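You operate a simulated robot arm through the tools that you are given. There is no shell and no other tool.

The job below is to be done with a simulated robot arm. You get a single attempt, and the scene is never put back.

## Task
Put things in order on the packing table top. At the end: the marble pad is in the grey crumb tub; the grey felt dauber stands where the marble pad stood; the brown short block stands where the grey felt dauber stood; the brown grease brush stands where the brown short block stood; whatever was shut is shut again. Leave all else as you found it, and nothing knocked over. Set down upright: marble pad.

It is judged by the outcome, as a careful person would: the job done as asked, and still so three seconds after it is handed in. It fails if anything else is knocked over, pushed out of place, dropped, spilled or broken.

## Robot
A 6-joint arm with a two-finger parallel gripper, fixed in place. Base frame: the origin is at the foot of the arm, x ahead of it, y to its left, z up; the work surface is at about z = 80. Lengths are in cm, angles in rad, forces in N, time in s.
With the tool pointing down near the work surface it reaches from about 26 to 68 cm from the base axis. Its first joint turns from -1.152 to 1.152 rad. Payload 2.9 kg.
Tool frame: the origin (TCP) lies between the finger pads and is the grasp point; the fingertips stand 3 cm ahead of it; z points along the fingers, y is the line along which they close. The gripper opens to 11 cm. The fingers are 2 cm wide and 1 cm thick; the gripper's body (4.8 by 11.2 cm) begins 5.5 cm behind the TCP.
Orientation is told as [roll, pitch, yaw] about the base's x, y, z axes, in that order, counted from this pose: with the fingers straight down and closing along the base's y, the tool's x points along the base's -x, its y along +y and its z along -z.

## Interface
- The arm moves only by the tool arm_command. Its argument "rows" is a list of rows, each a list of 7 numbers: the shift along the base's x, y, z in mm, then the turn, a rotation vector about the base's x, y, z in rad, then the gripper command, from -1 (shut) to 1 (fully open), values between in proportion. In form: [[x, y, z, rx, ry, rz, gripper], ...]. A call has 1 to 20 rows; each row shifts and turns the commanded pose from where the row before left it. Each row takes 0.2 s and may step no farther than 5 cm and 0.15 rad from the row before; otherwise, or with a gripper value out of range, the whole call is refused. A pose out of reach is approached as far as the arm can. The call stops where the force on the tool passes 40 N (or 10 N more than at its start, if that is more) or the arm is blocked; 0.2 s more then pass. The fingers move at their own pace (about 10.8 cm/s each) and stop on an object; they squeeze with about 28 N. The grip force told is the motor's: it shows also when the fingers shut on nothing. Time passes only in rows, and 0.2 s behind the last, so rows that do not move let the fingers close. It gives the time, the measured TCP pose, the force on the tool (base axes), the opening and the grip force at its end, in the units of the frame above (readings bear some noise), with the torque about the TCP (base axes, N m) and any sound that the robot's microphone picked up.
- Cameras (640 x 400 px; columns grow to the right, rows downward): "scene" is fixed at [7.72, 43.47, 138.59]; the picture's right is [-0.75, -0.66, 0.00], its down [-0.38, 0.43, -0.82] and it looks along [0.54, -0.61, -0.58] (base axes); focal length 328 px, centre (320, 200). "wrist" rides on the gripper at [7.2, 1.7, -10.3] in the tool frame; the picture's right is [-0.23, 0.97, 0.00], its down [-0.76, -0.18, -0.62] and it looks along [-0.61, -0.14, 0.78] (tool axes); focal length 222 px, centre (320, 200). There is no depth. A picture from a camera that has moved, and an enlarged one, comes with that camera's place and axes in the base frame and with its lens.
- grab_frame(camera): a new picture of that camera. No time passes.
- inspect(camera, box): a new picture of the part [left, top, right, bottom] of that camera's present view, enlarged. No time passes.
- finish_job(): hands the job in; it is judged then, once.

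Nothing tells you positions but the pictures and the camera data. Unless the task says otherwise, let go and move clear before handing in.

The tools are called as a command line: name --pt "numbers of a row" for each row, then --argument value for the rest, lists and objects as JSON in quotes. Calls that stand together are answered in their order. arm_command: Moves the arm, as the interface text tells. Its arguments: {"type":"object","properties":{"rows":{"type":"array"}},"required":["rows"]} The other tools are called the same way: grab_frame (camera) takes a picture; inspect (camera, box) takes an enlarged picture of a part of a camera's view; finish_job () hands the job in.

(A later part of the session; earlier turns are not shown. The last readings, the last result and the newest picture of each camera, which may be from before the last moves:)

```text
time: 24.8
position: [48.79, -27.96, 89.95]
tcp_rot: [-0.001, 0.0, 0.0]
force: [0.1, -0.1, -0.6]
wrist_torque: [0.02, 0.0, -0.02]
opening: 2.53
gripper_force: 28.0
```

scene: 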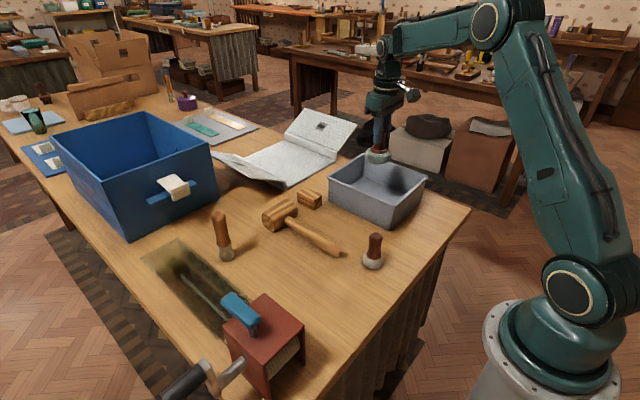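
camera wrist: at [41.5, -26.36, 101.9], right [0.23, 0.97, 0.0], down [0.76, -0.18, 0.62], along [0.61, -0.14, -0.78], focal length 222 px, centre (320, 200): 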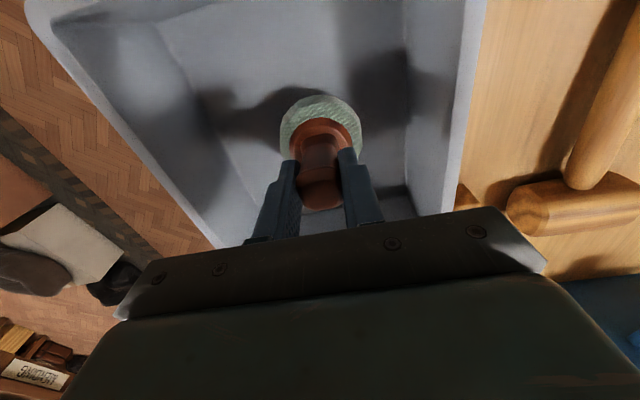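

arm_command --pt "0 0 -1 0 0 0 -1" --pt "0 0 -1 0 0 0 -1" --pt "0 0 -1 0 0 0 -1" --pt "0 0 -1 0 0 0 -1" --pt "0 0 0 0 0 0 -1"

inspect --camera "scene" --box '[320, 130, 440, 230]'

inspect --camera "wrist" --box '[240, 80, 400, 230]'

```text
time: 26.0
position: [48.67, -27.9, 89.56]
tcp_rot: [0.0, 0.0, 0.0]
force: [0.8, 0.2, -0.6]
wrist_torque: [0.0, 0.01, 0.01]
opening: 2.56
gripper_force: 27.7
```

```text
4.00 times, centred on (380, 180) of scene
camera zoom: at [7.72, 43.47, 138.59], right [-0.75, -0.66, 0.0], down [-0.38, 0.43, -0.82], along [0.54, -0.61, -0.58], focal length 1311 px, centre (80, 280)
```

zoom: 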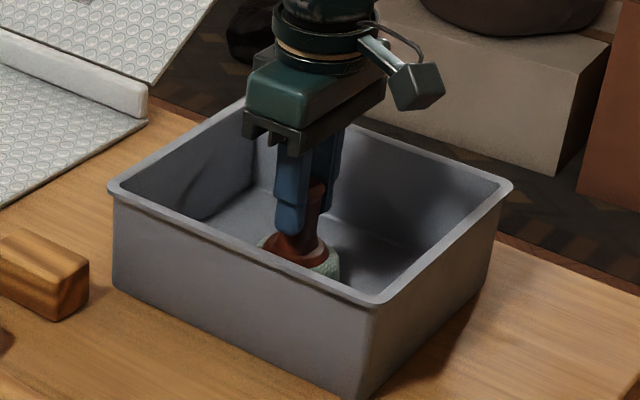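

```text
2.67 times, centred on (320, 155) of wrist
camera zoom: at [41.57, -26.34, 99.93], right [0.23, 0.97, 0.0], down [0.76, -0.18, 0.62], along [0.61, -0.14, -0.78], focal length 592 px, centre (320, 320)
```

zoom: 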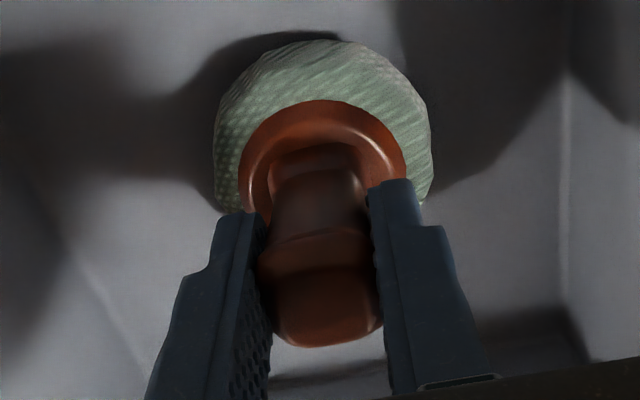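

No contact yet, so I'll continue a millimetre at a time.

arm_command --pt "0 0 -1 0 0 0 -1" --pt "0 0 -1 0 0 0 -1" --pt "0 0 0 0 0 0 -1"

arm_command --pt "0 0 -1 0 0 0 -1" --pt "0 0 -1 0 0 0 -1" --pt "0 0 0 0 0 0 -1"

```text
time: 26.8
position: [48.7, -27.97, 89.28]
tcp_rot: [0.001, 0.0, 0.001]
force: [0.1, 1.2, -0.2]
wrist_torque: [0.02, -0.01, 0.0]
opening: 2.54
gripper_force: 28.2
```

```text
time: 27.6
position: [48.62, -27.95, 89.27]
tcp_rot: [-0.002, -0.002, 0.0]
force: [-2.0, -0.2, 16.8]
wrist_torque: [0.16, 0.3, 0.05]
opening: 2.53
gripper_force: 28.1
```

The pad has touched the tub floor at 17 N. I'll ease off and open the fingers.

arm_command --pt "0 0 2 0 0 0 -1" --pt "0 0 0 0 0 0 -1" --pt "0 0 0 0 0 0 -0.3" --pt "0 0 0 0 0 0 0.2" --pt "0 0 0 0 0 0 0.2"

arm_command --pt "0 0 20 0 0 0 0.2" --pt "0 0 40 0 0 0 0.2" --pt "0 0 45 0 0 0 0.2" --pt "0 0 45 0 0 0 0.2" --pt "0 0 0 0 0 0 0.2"

grab_frame --camera "wrist"

inspect --camera "scene" --box '[320, 130, 440, 230]'

```text
time: 28.8
position: [48.58, -27.97, 89.31]
tcp_rot: [0.001, 0.0, 0.001]
force: [0.3, 0.6, 0.0]
wrist_torque: [-0.01, 0.0, -0.01]
opening: 6.63
gripper_force: 0.0
```

```text
time: 30.0
position: [48.71, -27.88, 104.4]
tcp_rot: [0.0, 0.001, -0.001]
force: [-0.7, 0.4, 0.5]
wrist_torque: [0.03, 0.02, 0.0]
opening: 6.61
gripper_force: 0.1
```

```text
taken
camera wrist: at [41.53, -26.28, 114.81], right [0.23, 0.97, 0.0], down [0.76, -0.18, 0.62], along [0.61, -0.14, -0.78], focal length 222 px, centre (320, 200)
```

wrist: 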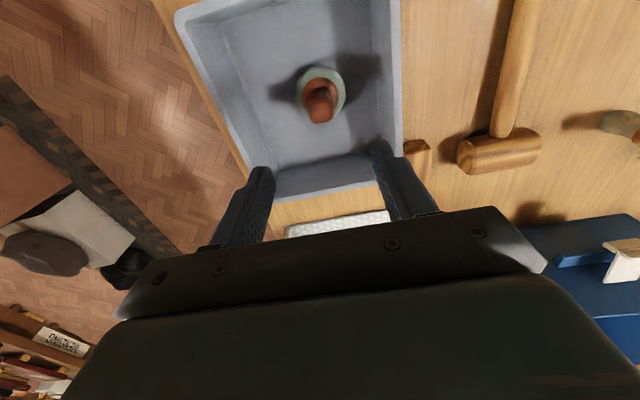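

```text
4.00 times, centred on (380, 180) of scene
camera zoom: at [7.72, 43.47, 138.59], right [-0.75, -0.66, 0.0], down [-0.38, 0.43, -0.82], along [0.54, -0.61, -0.58], focal length 1311 px, centre (80, 280)
```

zoom: 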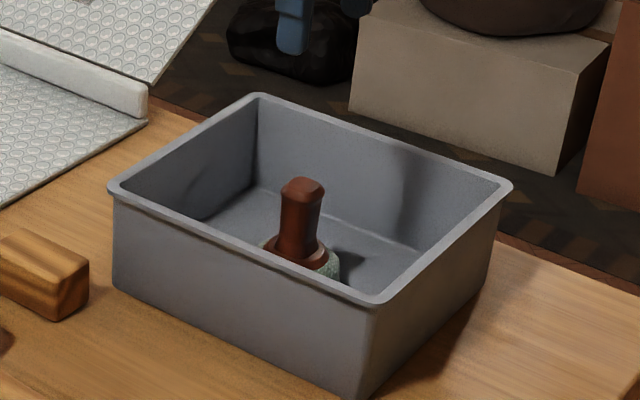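

The pad stands upright in the tub. Next is the grey dauber, near (35.1, -6.9), and I'll hover over it.

arm_command --pt "-22 35 0 0 0 0 0.4" --pt "-23 35 0 0 0 0 0.4" --pt "-23 35 0 0 0 0 0.4" --pt "-23 35 0 0 0 0 0.4" --pt "-23 35 0 0 0 0 0.4" --pt "-22 36 0 0 0 0 0.4" --pt "0 0 -20 0 0 0 0.4" --pt "0 0 0 0 0 0 0.4"

grab_frame --camera "wrist"

inspect --camera "wrist" --box '[260, 80, 380, 190]'

inspect --camera "scene" --box '[335, 220, 415, 280]'

```text
time: 31.8
position: [35.04, -6.75, 102.16]
tcp_rot: [0.001, 0.0, -0.001]
force: [0.2, 0.1, 0.0]
wrist_torque: [0.02, -0.01, 0.01]
opening: 7.71
gripper_force: 0.1
```

```text
taken
camera wrist: at [28.07, -5.18, 112.74], right [0.23, 0.97, 0.0], down [0.76, -0.18, 0.62], along [0.61, -0.14, -0.78], focal length 222 px, centre (320, 200)
```

wrist: 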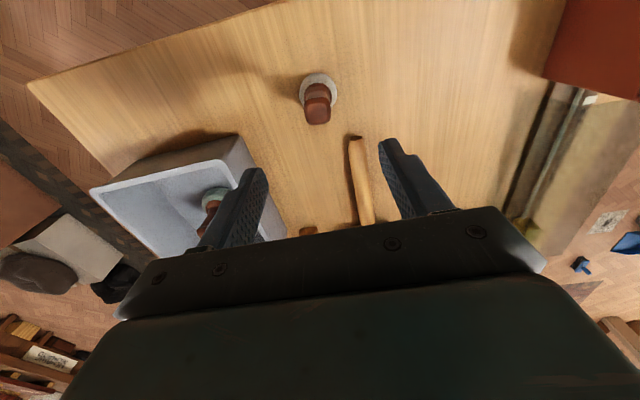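

```text
3.64 times, centred on (320, 135) of wrist
camera zoom: at [28.07, -5.18, 112.74], right [0.23, 0.97, 0.0], down [0.76, -0.18, 0.62], along [0.61, -0.14, -0.78], focal length 808 px, centre (320, 436)
```

zoom: 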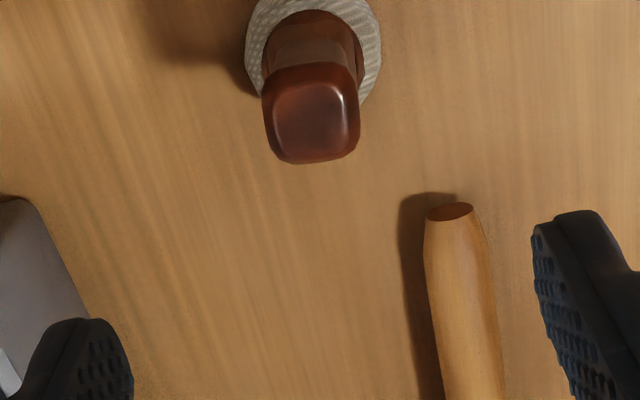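

```text
6.67 times, centred on (375, 250) of scene
camera zoom: at [7.72, 43.47, 138.59], right [-0.75, -0.66, 0.0], down [-0.38, 0.43, -0.82], along [0.54, -0.61, -0.58], focal length 2185 px, centre (-47, -133)
```

zoom: 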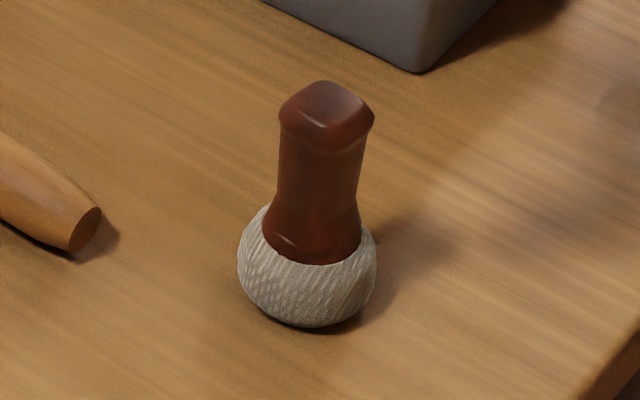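

The dauber's handle is square-on like the pad's, with its centre at about (35.0, -6.93) and its top near z 89. I'll descend to the knob and check before closing.

arm_command --pt "0 0 -40 0 0 0 0.2" --pt "0 0 -40 0 0 0 0.2" --pt "0 0 -35 0 0 0 0.2" --pt "0 0 -22 0 0 0 0.2" --pt "0 0 0 0 0 0 0.2"

inspect --camera "wrist" --box '[240, 80, 400, 230]'

inspect --camera "scene" --box '[335, 220, 415, 280]'

```text
time: 33.0
position: [35.18, -6.82, 88.8]
tcp_rot: [0.0, 0.0, 0.001]
force: [0.6, 0.8, 0.5]
wrist_torque: [0.0, -0.03, -0.02]
opening: 6.6
gripper_force: 0.1
```

```text
2.67 times, centred on (320, 155) of wrist
camera zoom: at [28.06, -5.25, 99.16], right [0.23, 0.97, 0.0], down [0.76, -0.18, 0.62], along [0.61, -0.14, -0.78], focal length 592 px, centre (320, 320)
```

zoom: 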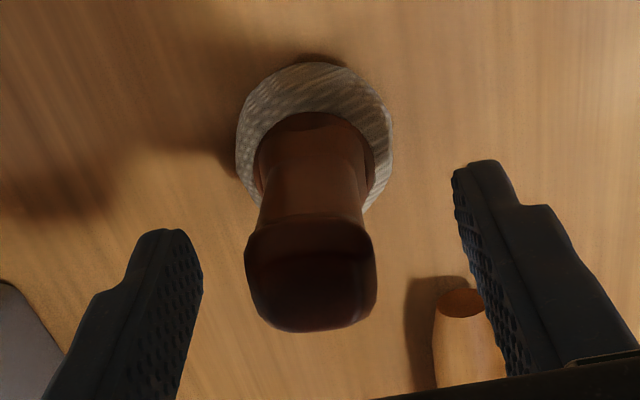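

```text
6.67 times, centred on (375, 250) of scene
camera zoom: at [7.72, 43.47, 138.59], right [-0.75, -0.66, 0.0], down [-0.38, 0.43, -0.82], along [0.54, -0.61, -0.58], focal length 2185 px, centre (-47, -133)
```

zoom: 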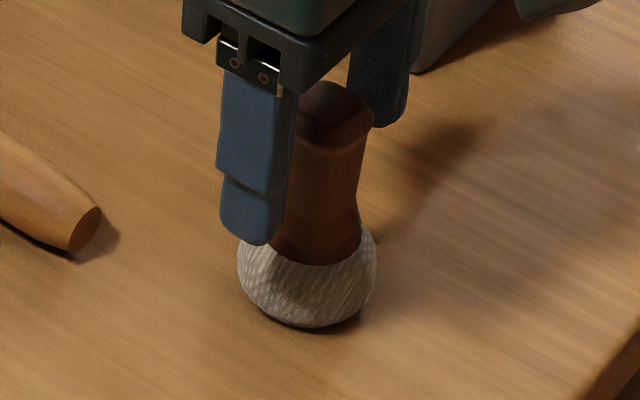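

The knob is a couple of millimetres toward the base and right of centre. I'll adjust, grip and lift slowly.

arm_command --pt "-2 -2 0 0 0 0 0.2" --pt "0 0 0 0 0 0 -0.3" --pt "0 0 0 0 0 0 -1" --pt "0 0 0 0 0 0 -1" --pt "0 0 0 0 0 0 -1"

arm_command --pt "0 0 2 0 0 0 -1" --pt "0 0 2 0 0 0 -1" --pt "0 0 3 0 0 0 -1" --pt "0 0 3 0 0 0 -1" --pt "0 0 0 0 0 0 -1"

inspect --camera "wrist" --box '[240, 80, 400, 230]'

inspect --camera "scene" --box '[335, 220, 415, 280]'

```text
time: 34.2
position: [34.87, -7.1, 88.71]
tcp_rot: [-0.002, 0.001, -0.001]
force: [0.4, 0.0, 0.0]
wrist_torque: [0.03, 0.0, -0.03]
opening: 2.56
gripper_force: 28.0
```

```text
time: 35.4
position: [34.88, -7.12, 89.62]
tcp_rot: [-0.001, 0.0, 0.0]
force: [0.6, 0.3, -0.4]
wrist_torque: [-0.01, 0.04, 0.01]
opening: 2.54
gripper_force: 28.5
```

```text
2.67 times, centred on (320, 155) of wrist
camera zoom: at [27.8, -5.47, 100.12], right [0.23, 0.97, 0.0], down [0.76, -0.18, 0.62], along [0.61, -0.14, -0.78], focal length 592 px, centre (320, 320)
```

zoom: 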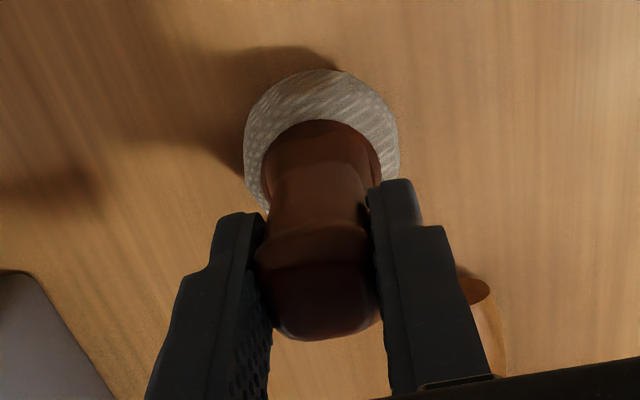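

```text
6.67 times, centred on (375, 250) of scene
camera zoom: at [7.72, 43.47, 138.59], right [-0.75, -0.66, 0.0], down [-0.38, 0.43, -0.82], along [0.54, -0.61, -0.58], focal length 2185 px, centre (-47, -133)
```

zoom: 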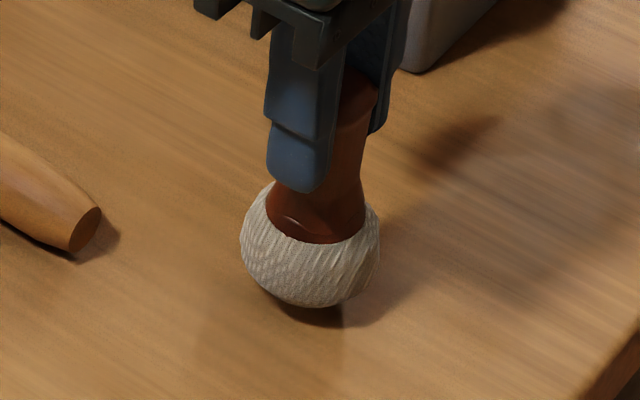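

The dauber is held securely. I'll raise it and carry it gently to the pad's original spot, (50.8, 9.1).

arm_command --pt "0 0 6 0 0 0 -1" --pt "0 0 10 0 0 0 -1" --pt "0 0 14 0 0 0 -1" --pt "0 0 16 0 0 0 -1" --pt "0 0 16 0 0 0 -1" --pt "0 0 14 0 0 0 -1" --pt "0 0 10 0 0 0 -1" --pt "0 0 4 0 0 0 -1" --pt "4 4 0 0 0 0 -1" --pt "9 9 0 0 0 0 -1" --pt "14 14 0 0 0 0 -1" --pt "17 17 0 0 0 0 -1" --pt "18 19 0 0 0 0 -1" --pt "18 19 0 0 0 0 -1" --pt "18 18 0 0 0 0 -1" --pt "18 18 0 0 0 0 -1" --pt "17 17 0 0 0 0 -1" --pt "14 14 0 0 0 0 -1" --pt "9 9 0 0 0 0 -1" --pt "4 4 0 0 0 0 -1"

grab_frame --camera "wrist"

grab_frame --camera "scene"

```text
time: 39.6
position: [50.76, 9.24, 98.75]
tcp_rot: [0.001, 0.0, 0.0]
force: [-0.9, 0.8, -1.0]
wrist_torque: [0.0, -0.03, -0.04]
opening: 2.56
gripper_force: 27.8
```

```text
taken
camera wrist: at [43.73, 10.77, 109.12], right [0.23, 0.97, 0.0], down [0.76, -0.18, 0.62], along [0.61, -0.14, -0.78], focal length 222 px, centre (320, 200)
```

wrist: 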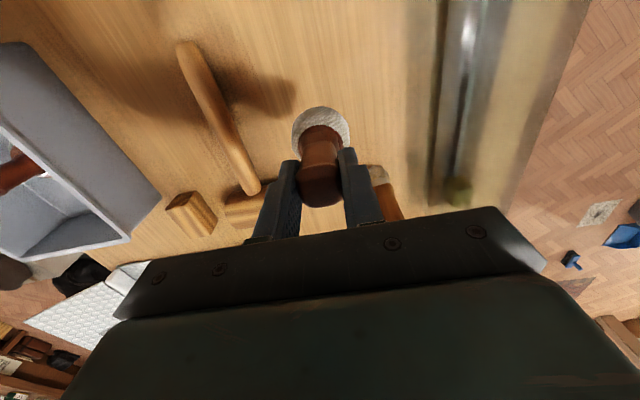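

```text
taken
```

scene: 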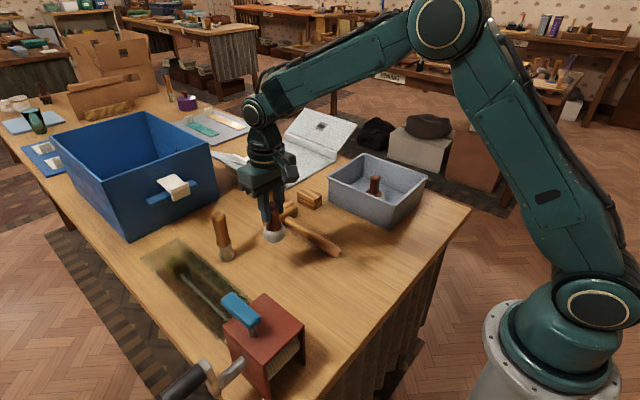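

I'm above the pad's spot. I'll lower, slowing near contact (expected at TCP z ≈ 88.7).

arm_command --pt "0 0 -6 0 0 0 -1" --pt "0 0 -12 0 0 0 -1" --pt "0 0 -16 0 0 0 -1" --pt "0 0 -18 0 0 0 -1" --pt "0 0 -16 0 0 0 -1" --pt "0 0 -12 0 0 0 -1" --pt "0 0 -8 0 0 0 -1" --pt "0 0 -5 0 0 0 -1" --pt "0 0 -3 0 0 0 -1" --pt "0 0 -2 0 0 0 -1" --pt "0 0 0 0 0 0 -1"

arm_command --pt "0 0 -1 0 0 0 -1" --pt "0 0 -1 0 0 0 -1" --pt "0 0 0 0 0 0 -1"

inspect --camera "scene" --box '[240, 220, 320, 280]'

```text
time: 42.0
position: [50.86, 9.1, 88.88]
tcp_rot: [0.001, 0.0, -0.001]
force: [0.3, -0.3, -0.4]
wrist_torque: [-0.01, 0.02, 0.01]
opening: 2.53
gripper_force: 28.1
```

```text
time: 42.8
position: [50.79, 9.09, 88.66]
tcp_rot: [0.0, -0.002, 0.001]
force: [-0.4, -0.4, 8.4]
wrist_torque: [-0.11, 0.07, 0.0]
opening: 2.54
gripper_force: 28.2
```

```text
6.67 times, centred on (280, 250) of scene
camera zoom: at [7.7, 43.46, 138.59], right [-0.75, -0.66, 0.0], down [-0.38, 0.43, -0.82], along [0.54, -0.61, -0.58], focal length 2185 px, centre (587, -133)
```

zoom: 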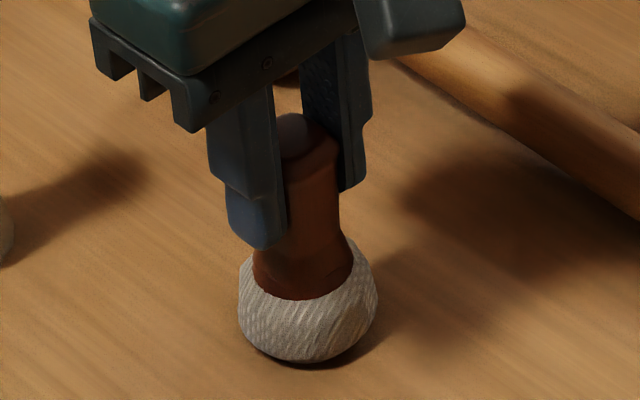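

The base is touching with 8 N of contact. I'll ease up a millimetre, release and rise.

arm_command --pt "0 0 1 0 0 0 -1" --pt "0 0 0 0 0 0 -1" --pt "0 0 0 0 0 0 -0.3" --pt "0 0 0 0 0 0 0.2" --pt "0 0 0 0 0 0 0.2"

arm_command --pt "0 0 20 0 0 0 0.2" --pt "0 0 40 0 0 0 0.2" --pt "0 0 45 0 0 0 0.2" --pt "0 0 45 0 0 0 0.2" --pt "0 0 0 0 0 0 0.2"

inspect --camera "scene" --box '[250, 220, 310, 285]'

grab_frame --camera "wrist"

```text
time: 44.0
position: [50.83, 9.19, 88.69]
tcp_rot: [0.001, 0.0, -0.001]
force: [0.1, 0.0, 0.4]
wrist_torque: [-0.01, -0.04, 0.04]
opening: 6.6
gripper_force: 0.1
```

```text
time: 45.2
position: [50.91, 9.21, 103.37]
tcp_rot: [0.0, 0.001, -0.001]
force: [0.1, -0.2, 0.5]
wrist_torque: [0.03, 0.02, 0.03]
opening: 6.62
gripper_force: 0.0
```

```text
6.15 times, centred on (280, 252) of scene
camera zoom: at [7.72, 43.47, 138.59], right [-0.75, -0.66, 0.0], down [-0.38, 0.43, -0.82], along [0.54, -0.61, -0.58], focal length 2017 px, centre (566, -123)
```

zoom: 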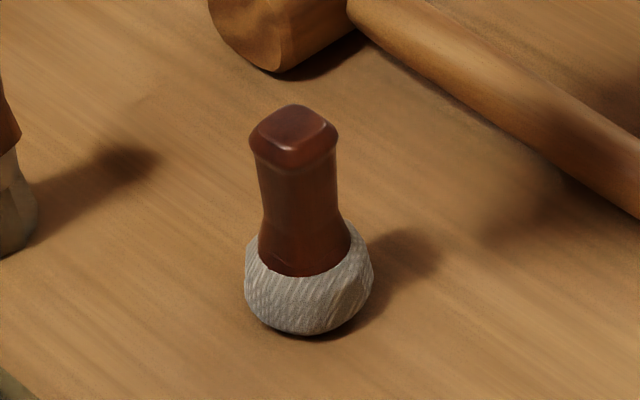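

```text
taken
camera wrist: at [43.78, 10.82, 113.87], right [0.23, 0.97, 0.0], down [0.76, -0.18, 0.62], along [0.61, -0.14, -0.78], focal length 222 px, centre (320, 200)
```

wrist: 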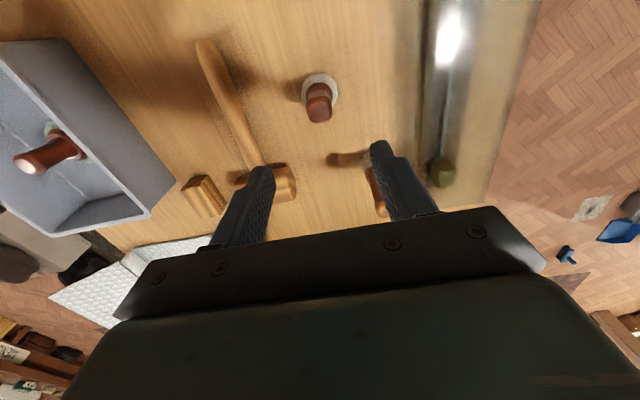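

The dauber stands at the pad's old spot. Next I'll hover toward the brown block at about (62.6, -14.1).

arm_command --pt "10 -40 0 0 0 0 0.2" --pt "10 -40 0 0 0 0 0.2" --pt "10 -40 0 0 0 0 0.2" --pt "10 -40 0 0 0 0 0.2" --pt "10 -40 0 0 0 0 0.2" --pt "10 -32 0 0 0 0 0.2" --pt "0 0 0 0 0 0 0.2"

grab_frame --camera "wrist"

inspect --camera "wrist" --box '[260, 60, 400, 170]'

inspect --camera "scene" --box '[260, 175, 340, 225]'

```text
time: 46.8
position: [56.84, -14.16, 103.54]
tcp_rot: [0.0, 0.0, -0.002]
force: [-0.2, -0.4, 0.0]
wrist_torque: [0.03, 0.01, 0.0]
opening: 6.62
gripper_force: 0.1
```

```text
taken
camera wrist: at [49.76, -12.55, 113.95], right [0.23, 0.97, 0.0], down [0.76, -0.18, 0.62], along [0.61, -0.14, -0.78], focal length 222 px, centre (320, 200)
```

wrist: 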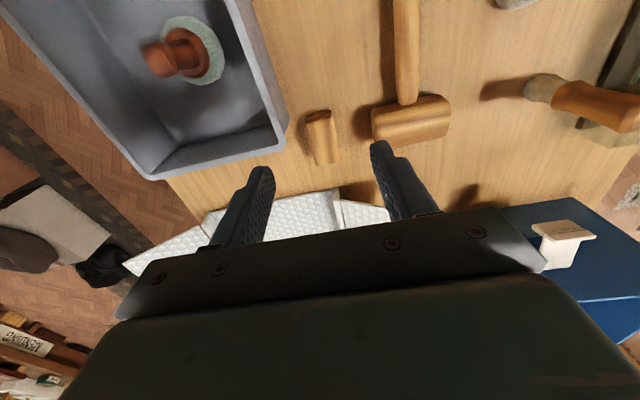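

```text
3.64 times, centred on (330, 115) of wrist
camera zoom: at [49.76, -12.55, 113.95], right [0.23, 0.97, 0.0], down [0.76, -0.18, 0.62], along [0.61, -0.14, -0.78], focal length 808 px, centre (284, 509)
```

zoom: 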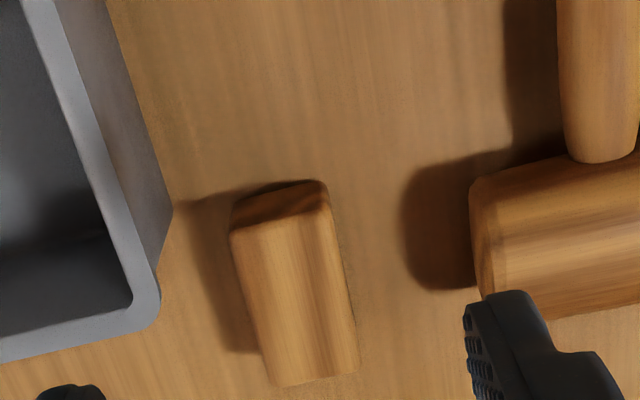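

```text
8.00 times, centred on (300, 200) of scene
camera zoom: at [7.72, 43.46, 138.59], right [-0.75, -0.66, 0.0], down [-0.38, 0.43, -0.82], along [0.54, -0.61, -0.58], focal length 2622 px, centre (480, 200)
```

zoom: 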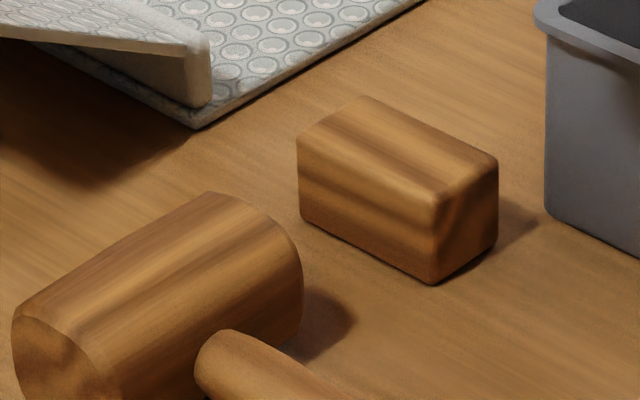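

The block lies along x with its centre near (63.45, -14.9), about 6.8 × 3.5 × 3.5 cm. It sits between the tub corner and the mallet head, so I'll centre above it and descend partway, keeping clear of both.

arm_command --pt "35 -4 0 0 0 0 0.2" --pt "34 -4 0 0 0 0 0.2" --pt "0 0 -40 0 0 0 0.2" --pt "0 0 -40 0 0 0 0.2" --pt "0 0 -20 0 0 0 0.2" --pt "0 0 0 0 0 0 0.2"

grab_frame --camera "wrist"

inspect --camera "scene" --box '[250, 140, 370, 230]'

inspect --camera "wrist" --box '[240, 80, 400, 230]'

```text
time: 48.2
position: [63.72, -15.0, 93.74]
tcp_rot: [0.0, 0.0, 0.001]
force: [-0.2, -0.3, 0.1]
wrist_torque: [0.01, 0.0, -0.01]
opening: 6.59
gripper_force: 0.1
```

```text
taken
camera wrist: at [56.68, -13.36, 104.09], right [0.23, 0.97, 0.0], down [0.76, -0.18, 0.62], along [0.61, -0.14, -0.78], focal length 222 px, centre (320, 200)
```

wrist: 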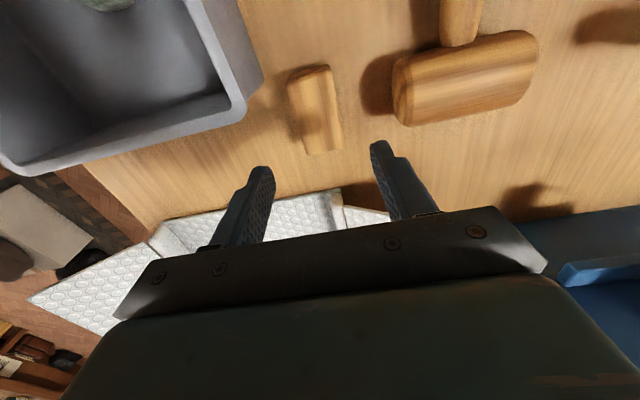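

```text
4.44 times, centred on (310, 185) of scene
camera zoom: at [7.72, 43.47, 138.59], right [-0.75, -0.66, 0.0], down [-0.38, 0.43, -0.82], along [0.54, -0.61, -0.58], focal length 1456 px, centre (364, 267)
```

zoom: 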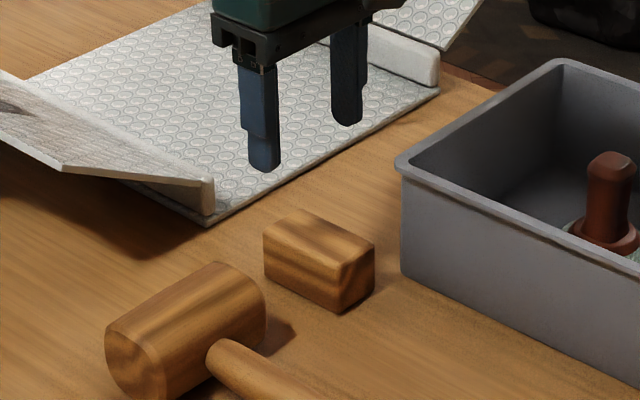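

```text
2.67 times, centred on (320, 155) of wrist
camera zoom: at [56.68, -13.36, 104.09], right [0.23, 0.97, 0.0], down [0.76, -0.18, 0.62], along [0.61, -0.14, -0.78], focal length 592 px, centre (320, 320)
```

zoom: 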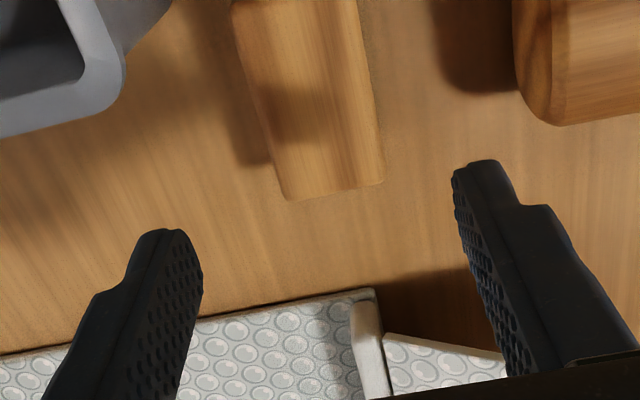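

The block's centre is y ≈ -15.0 and the fingers straddle it with room on both sides. I'll descend the rest of the way in two stages.

arm_command --pt "-1 -1 -30 0 0 0 0.2" --pt "0 0 -30 0 0 0 0.2" --pt "0 0 -20 0 0 0 0.2" --pt "0 0 -12 0 0 0 0.2" --pt "0 0 0 0 0 0 0.2"

grab_frame --camera "wrist"

inspect --camera "scene" --box '[250, 140, 370, 230]'

```text
time: 49.4
position: [63.64, -15.04, 84.47]
tcp_rot: [0.0, 0.001, -0.001]
force: [-0.9, -0.6, -0.6]
wrist_torque: [-0.02, -0.01, 0.0]
opening: 6.61
gripper_force: 0.1
```

```text
taken
camera wrist: at [56.48, -13.37, 94.97], right [0.23, 0.97, 0.0], down [0.76, -0.18, 0.62], along [0.61, -0.14, -0.78], focal length 222 px, centre (320, 200)
```

wrist: 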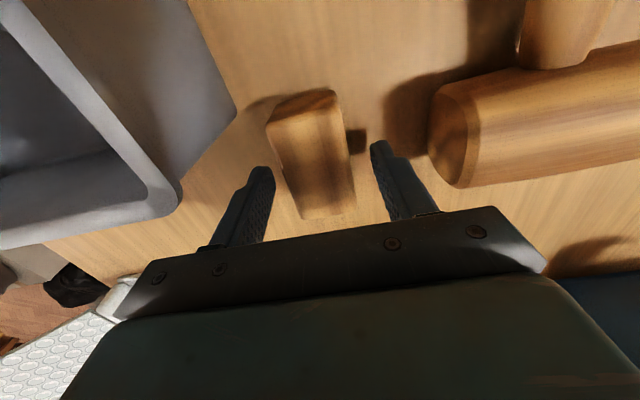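

```text
4.44 times, centred on (310, 185) of scene
camera zoom: at [7.72, 43.47, 138.59], right [-0.75, -0.66, 0.0], down [-0.38, 0.43, -0.82], along [0.54, -0.61, -0.58], focal length 1456 px, centre (364, 267)
```

zoom: 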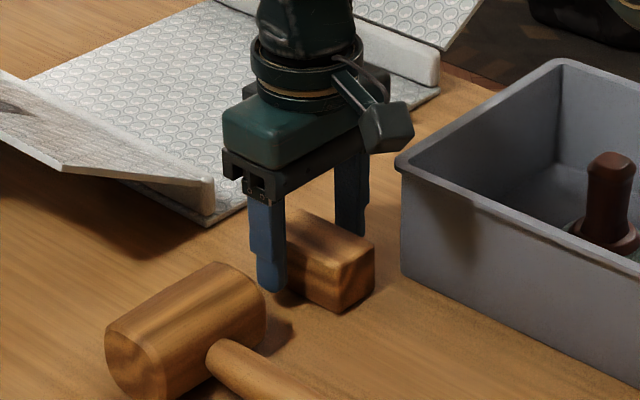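

The fingers are around the block and nothing is touching. I'll lower 7 mm more, close and lift gently.

arm_command --pt "0 0 -4 0 0 0 0.2" --pt "0 0 -3 0 0 0 0.2" --pt "0 0 0 0 0 0 -0.1" --pt "0 0 0 0 0 0 -1" --pt "0 0 0 0 0 0 -1" --pt "0 0 0 0 0 0 -1" --pt "0 0 0 0 0 0 -1"

arm_command --pt "0 0 2 0 0 0 -1" --pt "0 0 2 0 0 0 -1" --pt "0 0 3 0 0 0 -1" --pt "0 0 3 0 0 0 -1" --pt "0 0 0 0 0 0 -1"

grab_frame --camera "wrist"

inspect --camera "scene" --box '[250, 140, 370, 230]'

```text
time: 51.0
position: [63.67, -14.9, 83.87]
tcp_rot: [0.0, 0.001, 0.001]
force: [1.7, 0.5, -1.0]
wrist_torque: [-0.01, -0.03, -0.02]
opening: 3.98
gripper_force: 27.8
```

```text
time: 52.2
position: [63.59, -14.84, 84.78]
tcp_rot: [0.001, 0.0, 0.002]
force: [-0.6, -0.5, -0.6]
wrist_torque: [0.03, -0.04, -0.03]
opening: 3.94
gripper_force: 28.1
```

```text
taken
camera wrist: at [56.54, -13.29, 95.31], right [0.23, 0.97, 0.0], down [0.76, -0.18, 0.62], along [0.61, -0.14, -0.78], focal length 222 px, centre (320, 200)
```

wrist: 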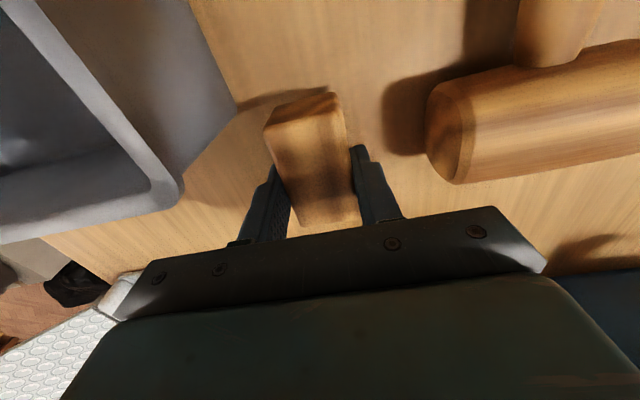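

```text
4.44 times, centred on (310, 185) of scene
camera zoom: at [7.72, 43.47, 138.59], right [-0.75, -0.66, 0.0], down [-0.38, 0.43, -0.82], along [0.54, -0.61, -0.58], focal length 1456 px, centre (364, 267)
```

zoom: 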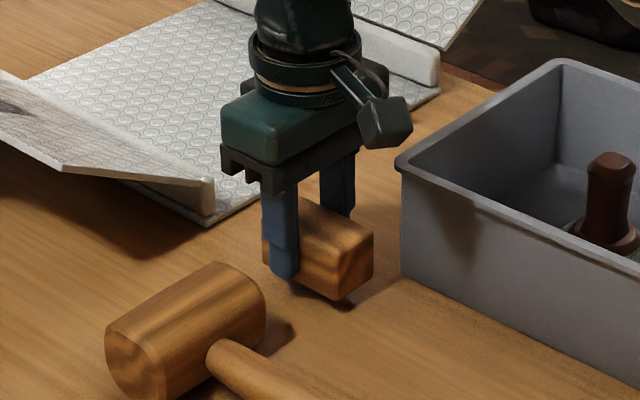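

The block is held at a width of 3.96 cm. I'll lift it above the mallet and tub heights and carry it toward the dauber's original spot, (34.85, -7.1).

arm_command --pt "0 0 6 0 0 0 -1" --pt "0 0 12 0 0 0 -1" --pt "0 0 16 0 0 0 -1" --pt "0 0 18 0 0 0 -1" --pt "0 0 16 0 0 0 -1" --pt "0 0 12 0 0 0 -1" --pt "0 0 8 0 0 0 -1" --pt "0 0 4 0 0 0 -1" --pt "0 0 0 0 0 0 -1"

arm_command --pt "-8 2 0 0 0 0 -1" --pt "-16 4 0 0 0 0 -1" --pt "-24 7 0 0 0 0 -1" --pt "-28 8 0 0 0 0 -1" --pt "-28 8 0 0 0 0 -1" --pt "-28 8 0 0 0 0 -1" --pt "-28 8 0 0 0 0 -1" --pt "-28 8 0 0 0 0 -1" --pt "-28 8 0 0 0 0 -1" --pt "-27 7 0 0 0 0 -1" --pt "-20 6 0 0 0 0 -1" --pt "-12 3 0 0 0 0 -1" --pt "-8 2 0 0 0 0 -1" --pt "0 0 0 0 0 0 -1"

grab_frame --camera "wrist"

grab_frame --camera "scene"

```text
time: 54.2
position: [63.7, -14.86, 94.08]
tcp_rot: [-0.002, -0.001, 0.0]
force: [-0.1, -0.5, -1.0]
wrist_torque: [0.0, 0.0, -0.02]
opening: 3.95
gripper_force: 28.5
```

```text
time: 57.2
position: [35.24, -7.08, 93.92]
tcp_rot: [0.0, 0.0, 0.002]
force: [0.0, 0.4, 0.2]
wrist_torque: [0.02, 0.01, 0.01]
opening: 3.95
gripper_force: 28.0
```

```text
taken
camera wrist: at [28.19, -5.42, 104.38], right [0.23, 0.97, 0.0], down [0.76, -0.18, 0.62], along [0.61, -0.14, -0.78], focal length 222 px, centre (320, 200)
```

wrist: 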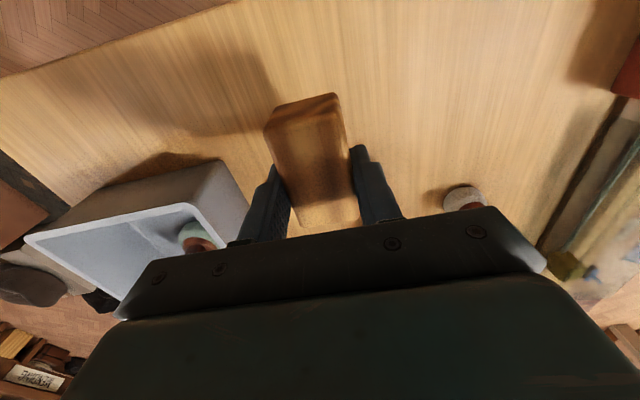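

```text
taken
```

scene: 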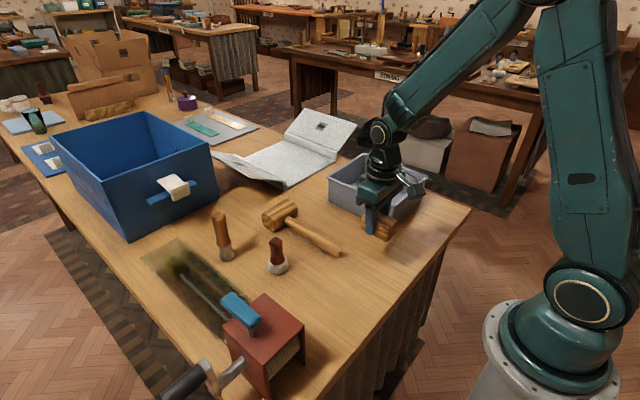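

The block is over the dauber's old spot. I'll lower it and ease into contact (expected at TCP z ≈ 83.9).

arm_command --pt "0 0 -6 0 0 0 -1" --pt "0 0 -12 0 0 0 -1" --pt "0 0 -16 0 0 0 -1" --pt "0 0 -18 0 0 0 -1" --pt "0 0 -16 0 0 0 -1" --pt "0 0 -12 0 0 0 -1" --pt "0 0 -8 0 0 0 -1" --pt "0 0 -5 0 0 0 -1" --pt "0 0 -3 0 0 0 -1" --pt "0 0 -2 0 0 0 -1" --pt "0 0 0 0 0 0 -1"

arm_command --pt "0 0 -1 0 0 0 -1" --pt "0 0 -1 0 0 0 -1" --pt "0 0 -1 0 0 0 -1" --pt "0 0 0 0 0 0 -1"

```text
time: 59.6
position: [35.38, -7.23, 84.04]
tcp_rot: [0.0, 0.0, 0.0]
force: [0.4, -0.3, -0.3]
wrist_torque: [-0.01, 0.0, 0.02]
opening: 3.96
gripper_force: 28.1
```

```text
time: 60.6
position: [35.34, -7.08, 83.92]
tcp_rot: [0.001, 0.0, 0.001]
force: [0.3, -0.2, -1.0]
wrist_torque: [-0.04, 0.02, -0.01]
opening: 3.96
gripper_force: 27.3
```

arm_command --pt "0 0 -1 0 0 0 -1" --pt "0 0 0 0 0 0 -1"

inspect --camera "scene" --box '[335, 200, 415, 260]'

grab_frame --camera "wrist"

```text
time: 61.2
position: [35.28, -7.12, 83.86]
tcp_rot: [0.001, 0.001, 0.0]
force: [0.3, 0.4, -0.6]
wrist_torque: [-0.02, 0.02, -0.01]
opening: 3.93
gripper_force: 27.5
```

```text
6.67 times, centred on (375, 230) of scene
camera zoom: at [7.72, 43.47, 138.59], right [-0.75, -0.66, 0.0], down [-0.38, 0.43, -0.82], along [0.54, -0.61, -0.58], focal length 2185 px, centre (-47, 0)
```

zoom: 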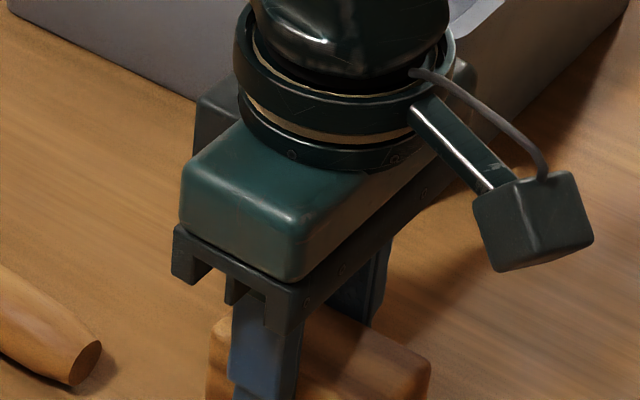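

```text
taken
camera wrist: at [28.28, -5.47, 94.31], right [0.23, 0.97, 0.0], down [0.76, -0.18, 0.62], along [0.61, -0.14, -0.78], focal length 222 px, centre (320, 200)
```

wrist: 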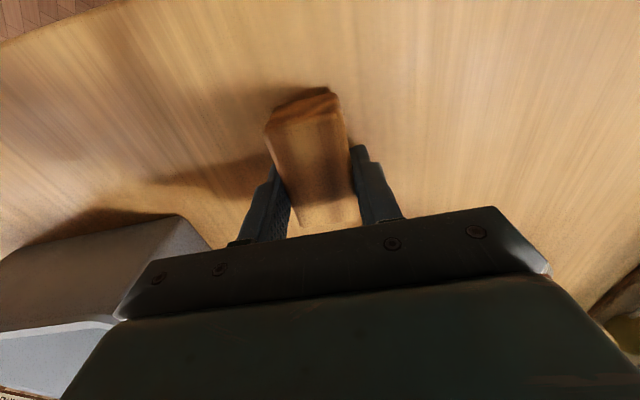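

Still no contact, so I'll continue in half-millimetre steps.

arm_command --pt "0 0 -0.5 0 0 0 -1" --pt "0 0 -0.5 0 0 0 -1" --pt "0 0 0 0 0 0 -1"

arm_command --pt "0 0 -0.5 0 0 0 -1" --pt "0 0 -0.5 0 0 0 -1" --pt "0 0 0 0 0 0 -1"

```text
time: 62.0
position: [35.36, -7.06, 83.74]
tcp_rot: [-0.002, -0.001, 0.0]
force: [-4.3, -0.9, 12.1]
wrist_torque: [0.0, 0.12, 0.02]
opening: 3.97
gripper_force: 27.9
```

```text
time: 62.8
position: [35.34, -7.08, 83.69]
tcp_rot: [0.0, -0.002, -0.001]
force: [-4.7, -2.5, 23.9]
wrist_torque: [-0.01, 0.05, 0.01]
opening: 3.97
gripper_force: 27.7
```

Contact is confirmed. I'll ease off, release and rise.

arm_command --pt "0 0 1.4 0 0 0 -1" --pt "0 0 0 0 0 0 -1" --pt "0 0 0 0 0 0 0" --pt "0 0 0 0 0 0 0.2" --pt "0 0 0 0 0 0 0.2"

arm_command --pt "0 0 20 0 0 0 0.2" --pt "0 0 40 0 0 0 0.2" --pt "0 0 45 0 0 0 0.2" --pt "0 0 45 0 0 0 0.2" --pt "0 0 45 0 0 0 0.2" --pt "0 0 0 0 0 0 0.2"

grab_frame --camera "scene"

grab_frame --camera "wrist"

inspect --camera "scene" --box '[335, 220, 415, 280]'

```text
time: 64.0
position: [35.32, -7.14, 83.64]
tcp_rot: [0.0, 0.0, 0.0]
force: [0.0, 0.0, -0.1]
wrist_torque: [-0.02, 0.01, 0.0]
opening: 6.61
gripper_force: 0.0
```

```text
time: 65.4
position: [35.22, -6.94, 103.16]
tcp_rot: [0.0, 0.001, 0.0]
force: [-0.2, 0.4, -0.2]
wrist_torque: [0.01, 0.01, 0.02]
opening: 6.59
gripper_force: 0.2
```

```text
taken
```

scene: 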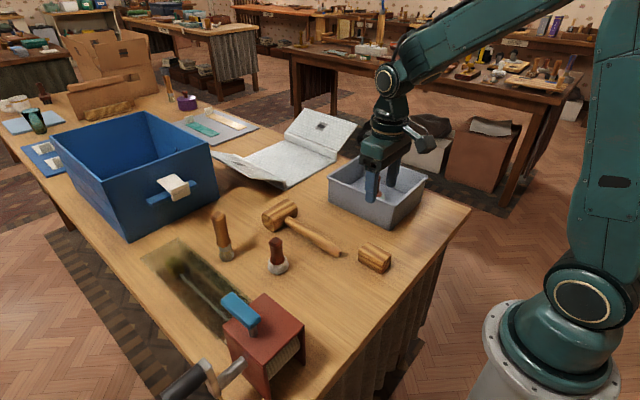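

```text
taken
camera wrist: at [28.11, -5.32, 113.73], right [0.23, 0.97, 0.0], down [0.76, -0.18, 0.62], along [0.61, -0.14, -0.78], focal length 222 px, centre (320, 200)
```

wrist: 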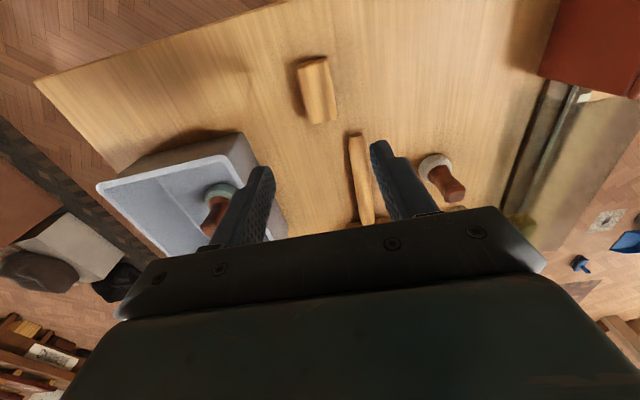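

```text
6.67 times, centred on (375, 250) of scene
camera zoom: at [7.72, 43.47, 138.59], right [-0.75, -0.66, 0.0], down [-0.38, 0.43, -0.82], along [0.54, -0.61, -0.58], focal length 2185 px, centre (-47, -133)
```

zoom: 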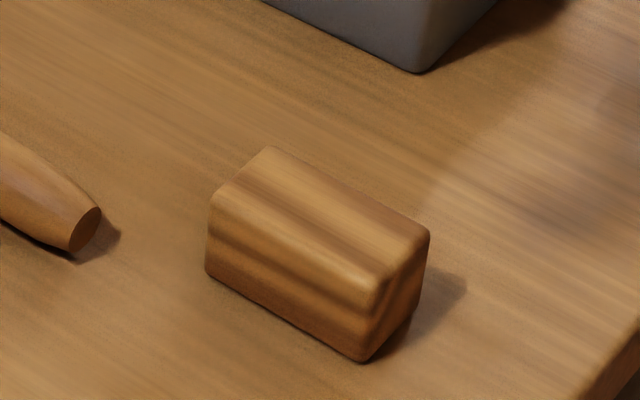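

The block sits squarely on the dauber's old spot. Next is the brush near (63, 15.4), and I'll move up to view it.

arm_command --pt "0 0 30 0 0 0 0.2" --pt "31 32 0 0 0 0 0.2" --pt "31 32 0 0 0 0 0.2" --pt "31 32 0 0 0 0 0.2" --pt "31 32 0 0 0 0 0.2" --pt "31 32 0 0 0 0 0.2" --pt "31 32 0 0 0 0 0.2" --pt "31 33 0 0 0 0 0.2" --pt "0 0 0 0 0 0 0.2"

grab_frame --camera "wrist"

inspect --camera "wrist" --box '[260, 60, 400, 170]'

inspect --camera "scene" --box '[180, 200, 260, 270]'

```text
time: 67.4
position: [56.9, 15.31, 106.19]
tcp_rot: [0.001, 0.001, 0.0]
force: [0.3, -0.8, -0.6]
wrist_torque: [0.01, 0.02, 0.01]
opening: 6.59
gripper_force: 0.1
```

```text
taken
camera wrist: at [49.91, 16.95, 116.7], right [0.23, 0.97, 0.0], down [0.76, -0.18, 0.62], along [0.61, -0.14, -0.78], focal length 222 px, centre (320, 200)
```

wrist: 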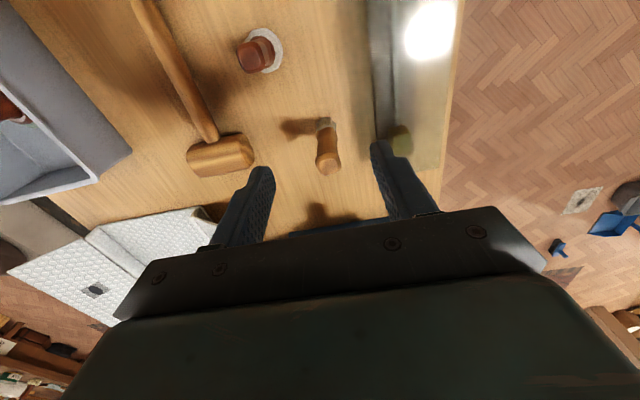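

```text
3.64 times, centred on (330, 115) of wrist
camera zoom: at [49.91, 16.95, 116.7], right [0.23, 0.97, 0.0], down [0.76, -0.18, 0.62], along [0.61, -0.14, -0.78], focal length 808 px, centre (284, 509)
```

zoom: 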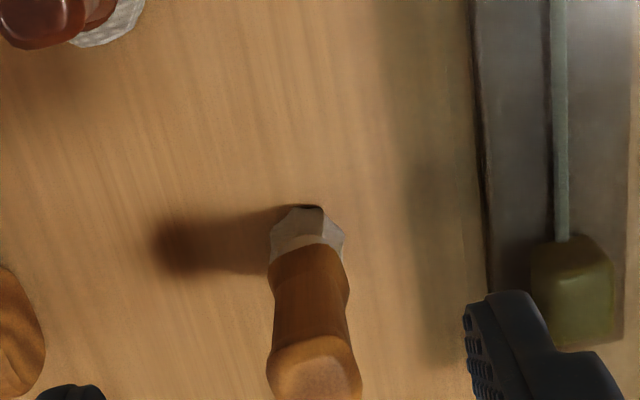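

```text
5.71 times, centred on (220, 235) of scene
camera zoom: at [7.72, 43.47, 138.59], right [-0.75, -0.66, 0.0], down [-0.38, 0.43, -0.82], along [0.54, -0.61, -0.58], focal length 1873 px, centre (891, 0)
```

zoom: 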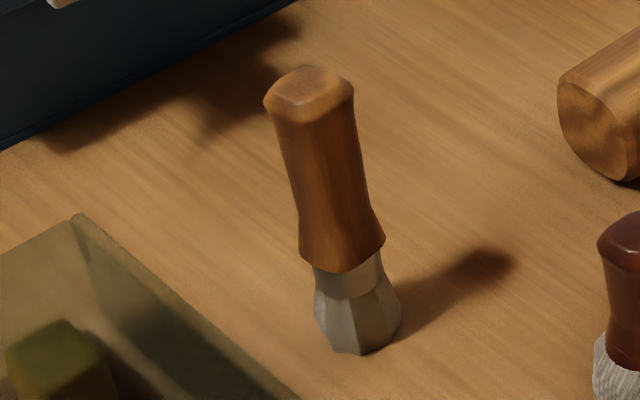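

The brush stands vertically at about (63.1, 15.1) with its top near z 92. The winch case lies beyond y ≈ 20–22. I'll hover directly above it to read the handle's orientation.

arm_command --pt "31 -1 0 0 0 0 0" --pt "31 -2 0 0 0 0 0" --pt "0 0 -30 0 0 0 0" --pt "0 0 -30 0 0 0 0" --pt "0 0 0 0 0 0 0"

inspect --camera "wrist" --box '[240, 80, 400, 230]'

inspect --camera "scene" --box '[170, 160, 270, 270]'

grab_frame --camera "wrist"

```text
time: 68.6
position: [63.3, 14.95, 100.33]
tcp_rot: [0.0, 0.001, 0.001]
force: [0.9, -0.9, -1.0]
wrist_torque: [0.02, 0.0, 0.0]
opening: 5.52
gripper_force: 0.0
```

```text
2.67 times, centred on (320, 155) of wrist
camera zoom: at [56.21, 16.51, 110.9], right [0.23, 0.97, 0.0], down [0.76, -0.18, 0.62], along [0.61, -0.14, -0.78], focal length 592 px, centre (320, 320)
```

zoom: 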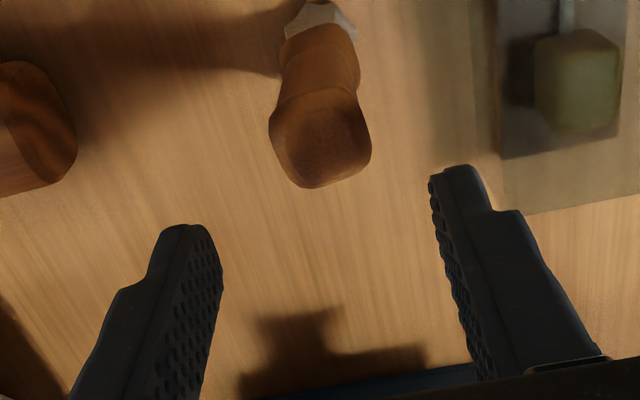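

```text
3.64 times, centred on (220, 215) of scene
camera zoom: at [7.72, 43.47, 138.59], right [-0.75, -0.66, 0.0], down [-0.38, 0.43, -0.82], along [0.54, -0.61, -0.58], focal length 1192 px, centre (684, 146)
```

zoom: 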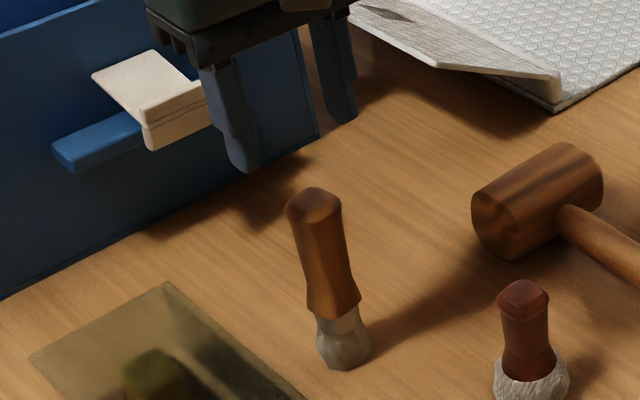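

```text
taken
camera wrist: at [56.21, 16.51, 110.9], right [0.23, 0.97, 0.0], down [0.76, -0.18, 0.62], along [0.61, -0.14, -0.78], focal length 222 px, centre (320, 200)
```

wrist: 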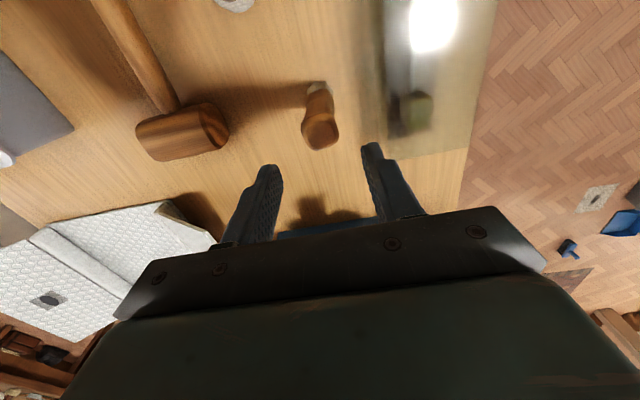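

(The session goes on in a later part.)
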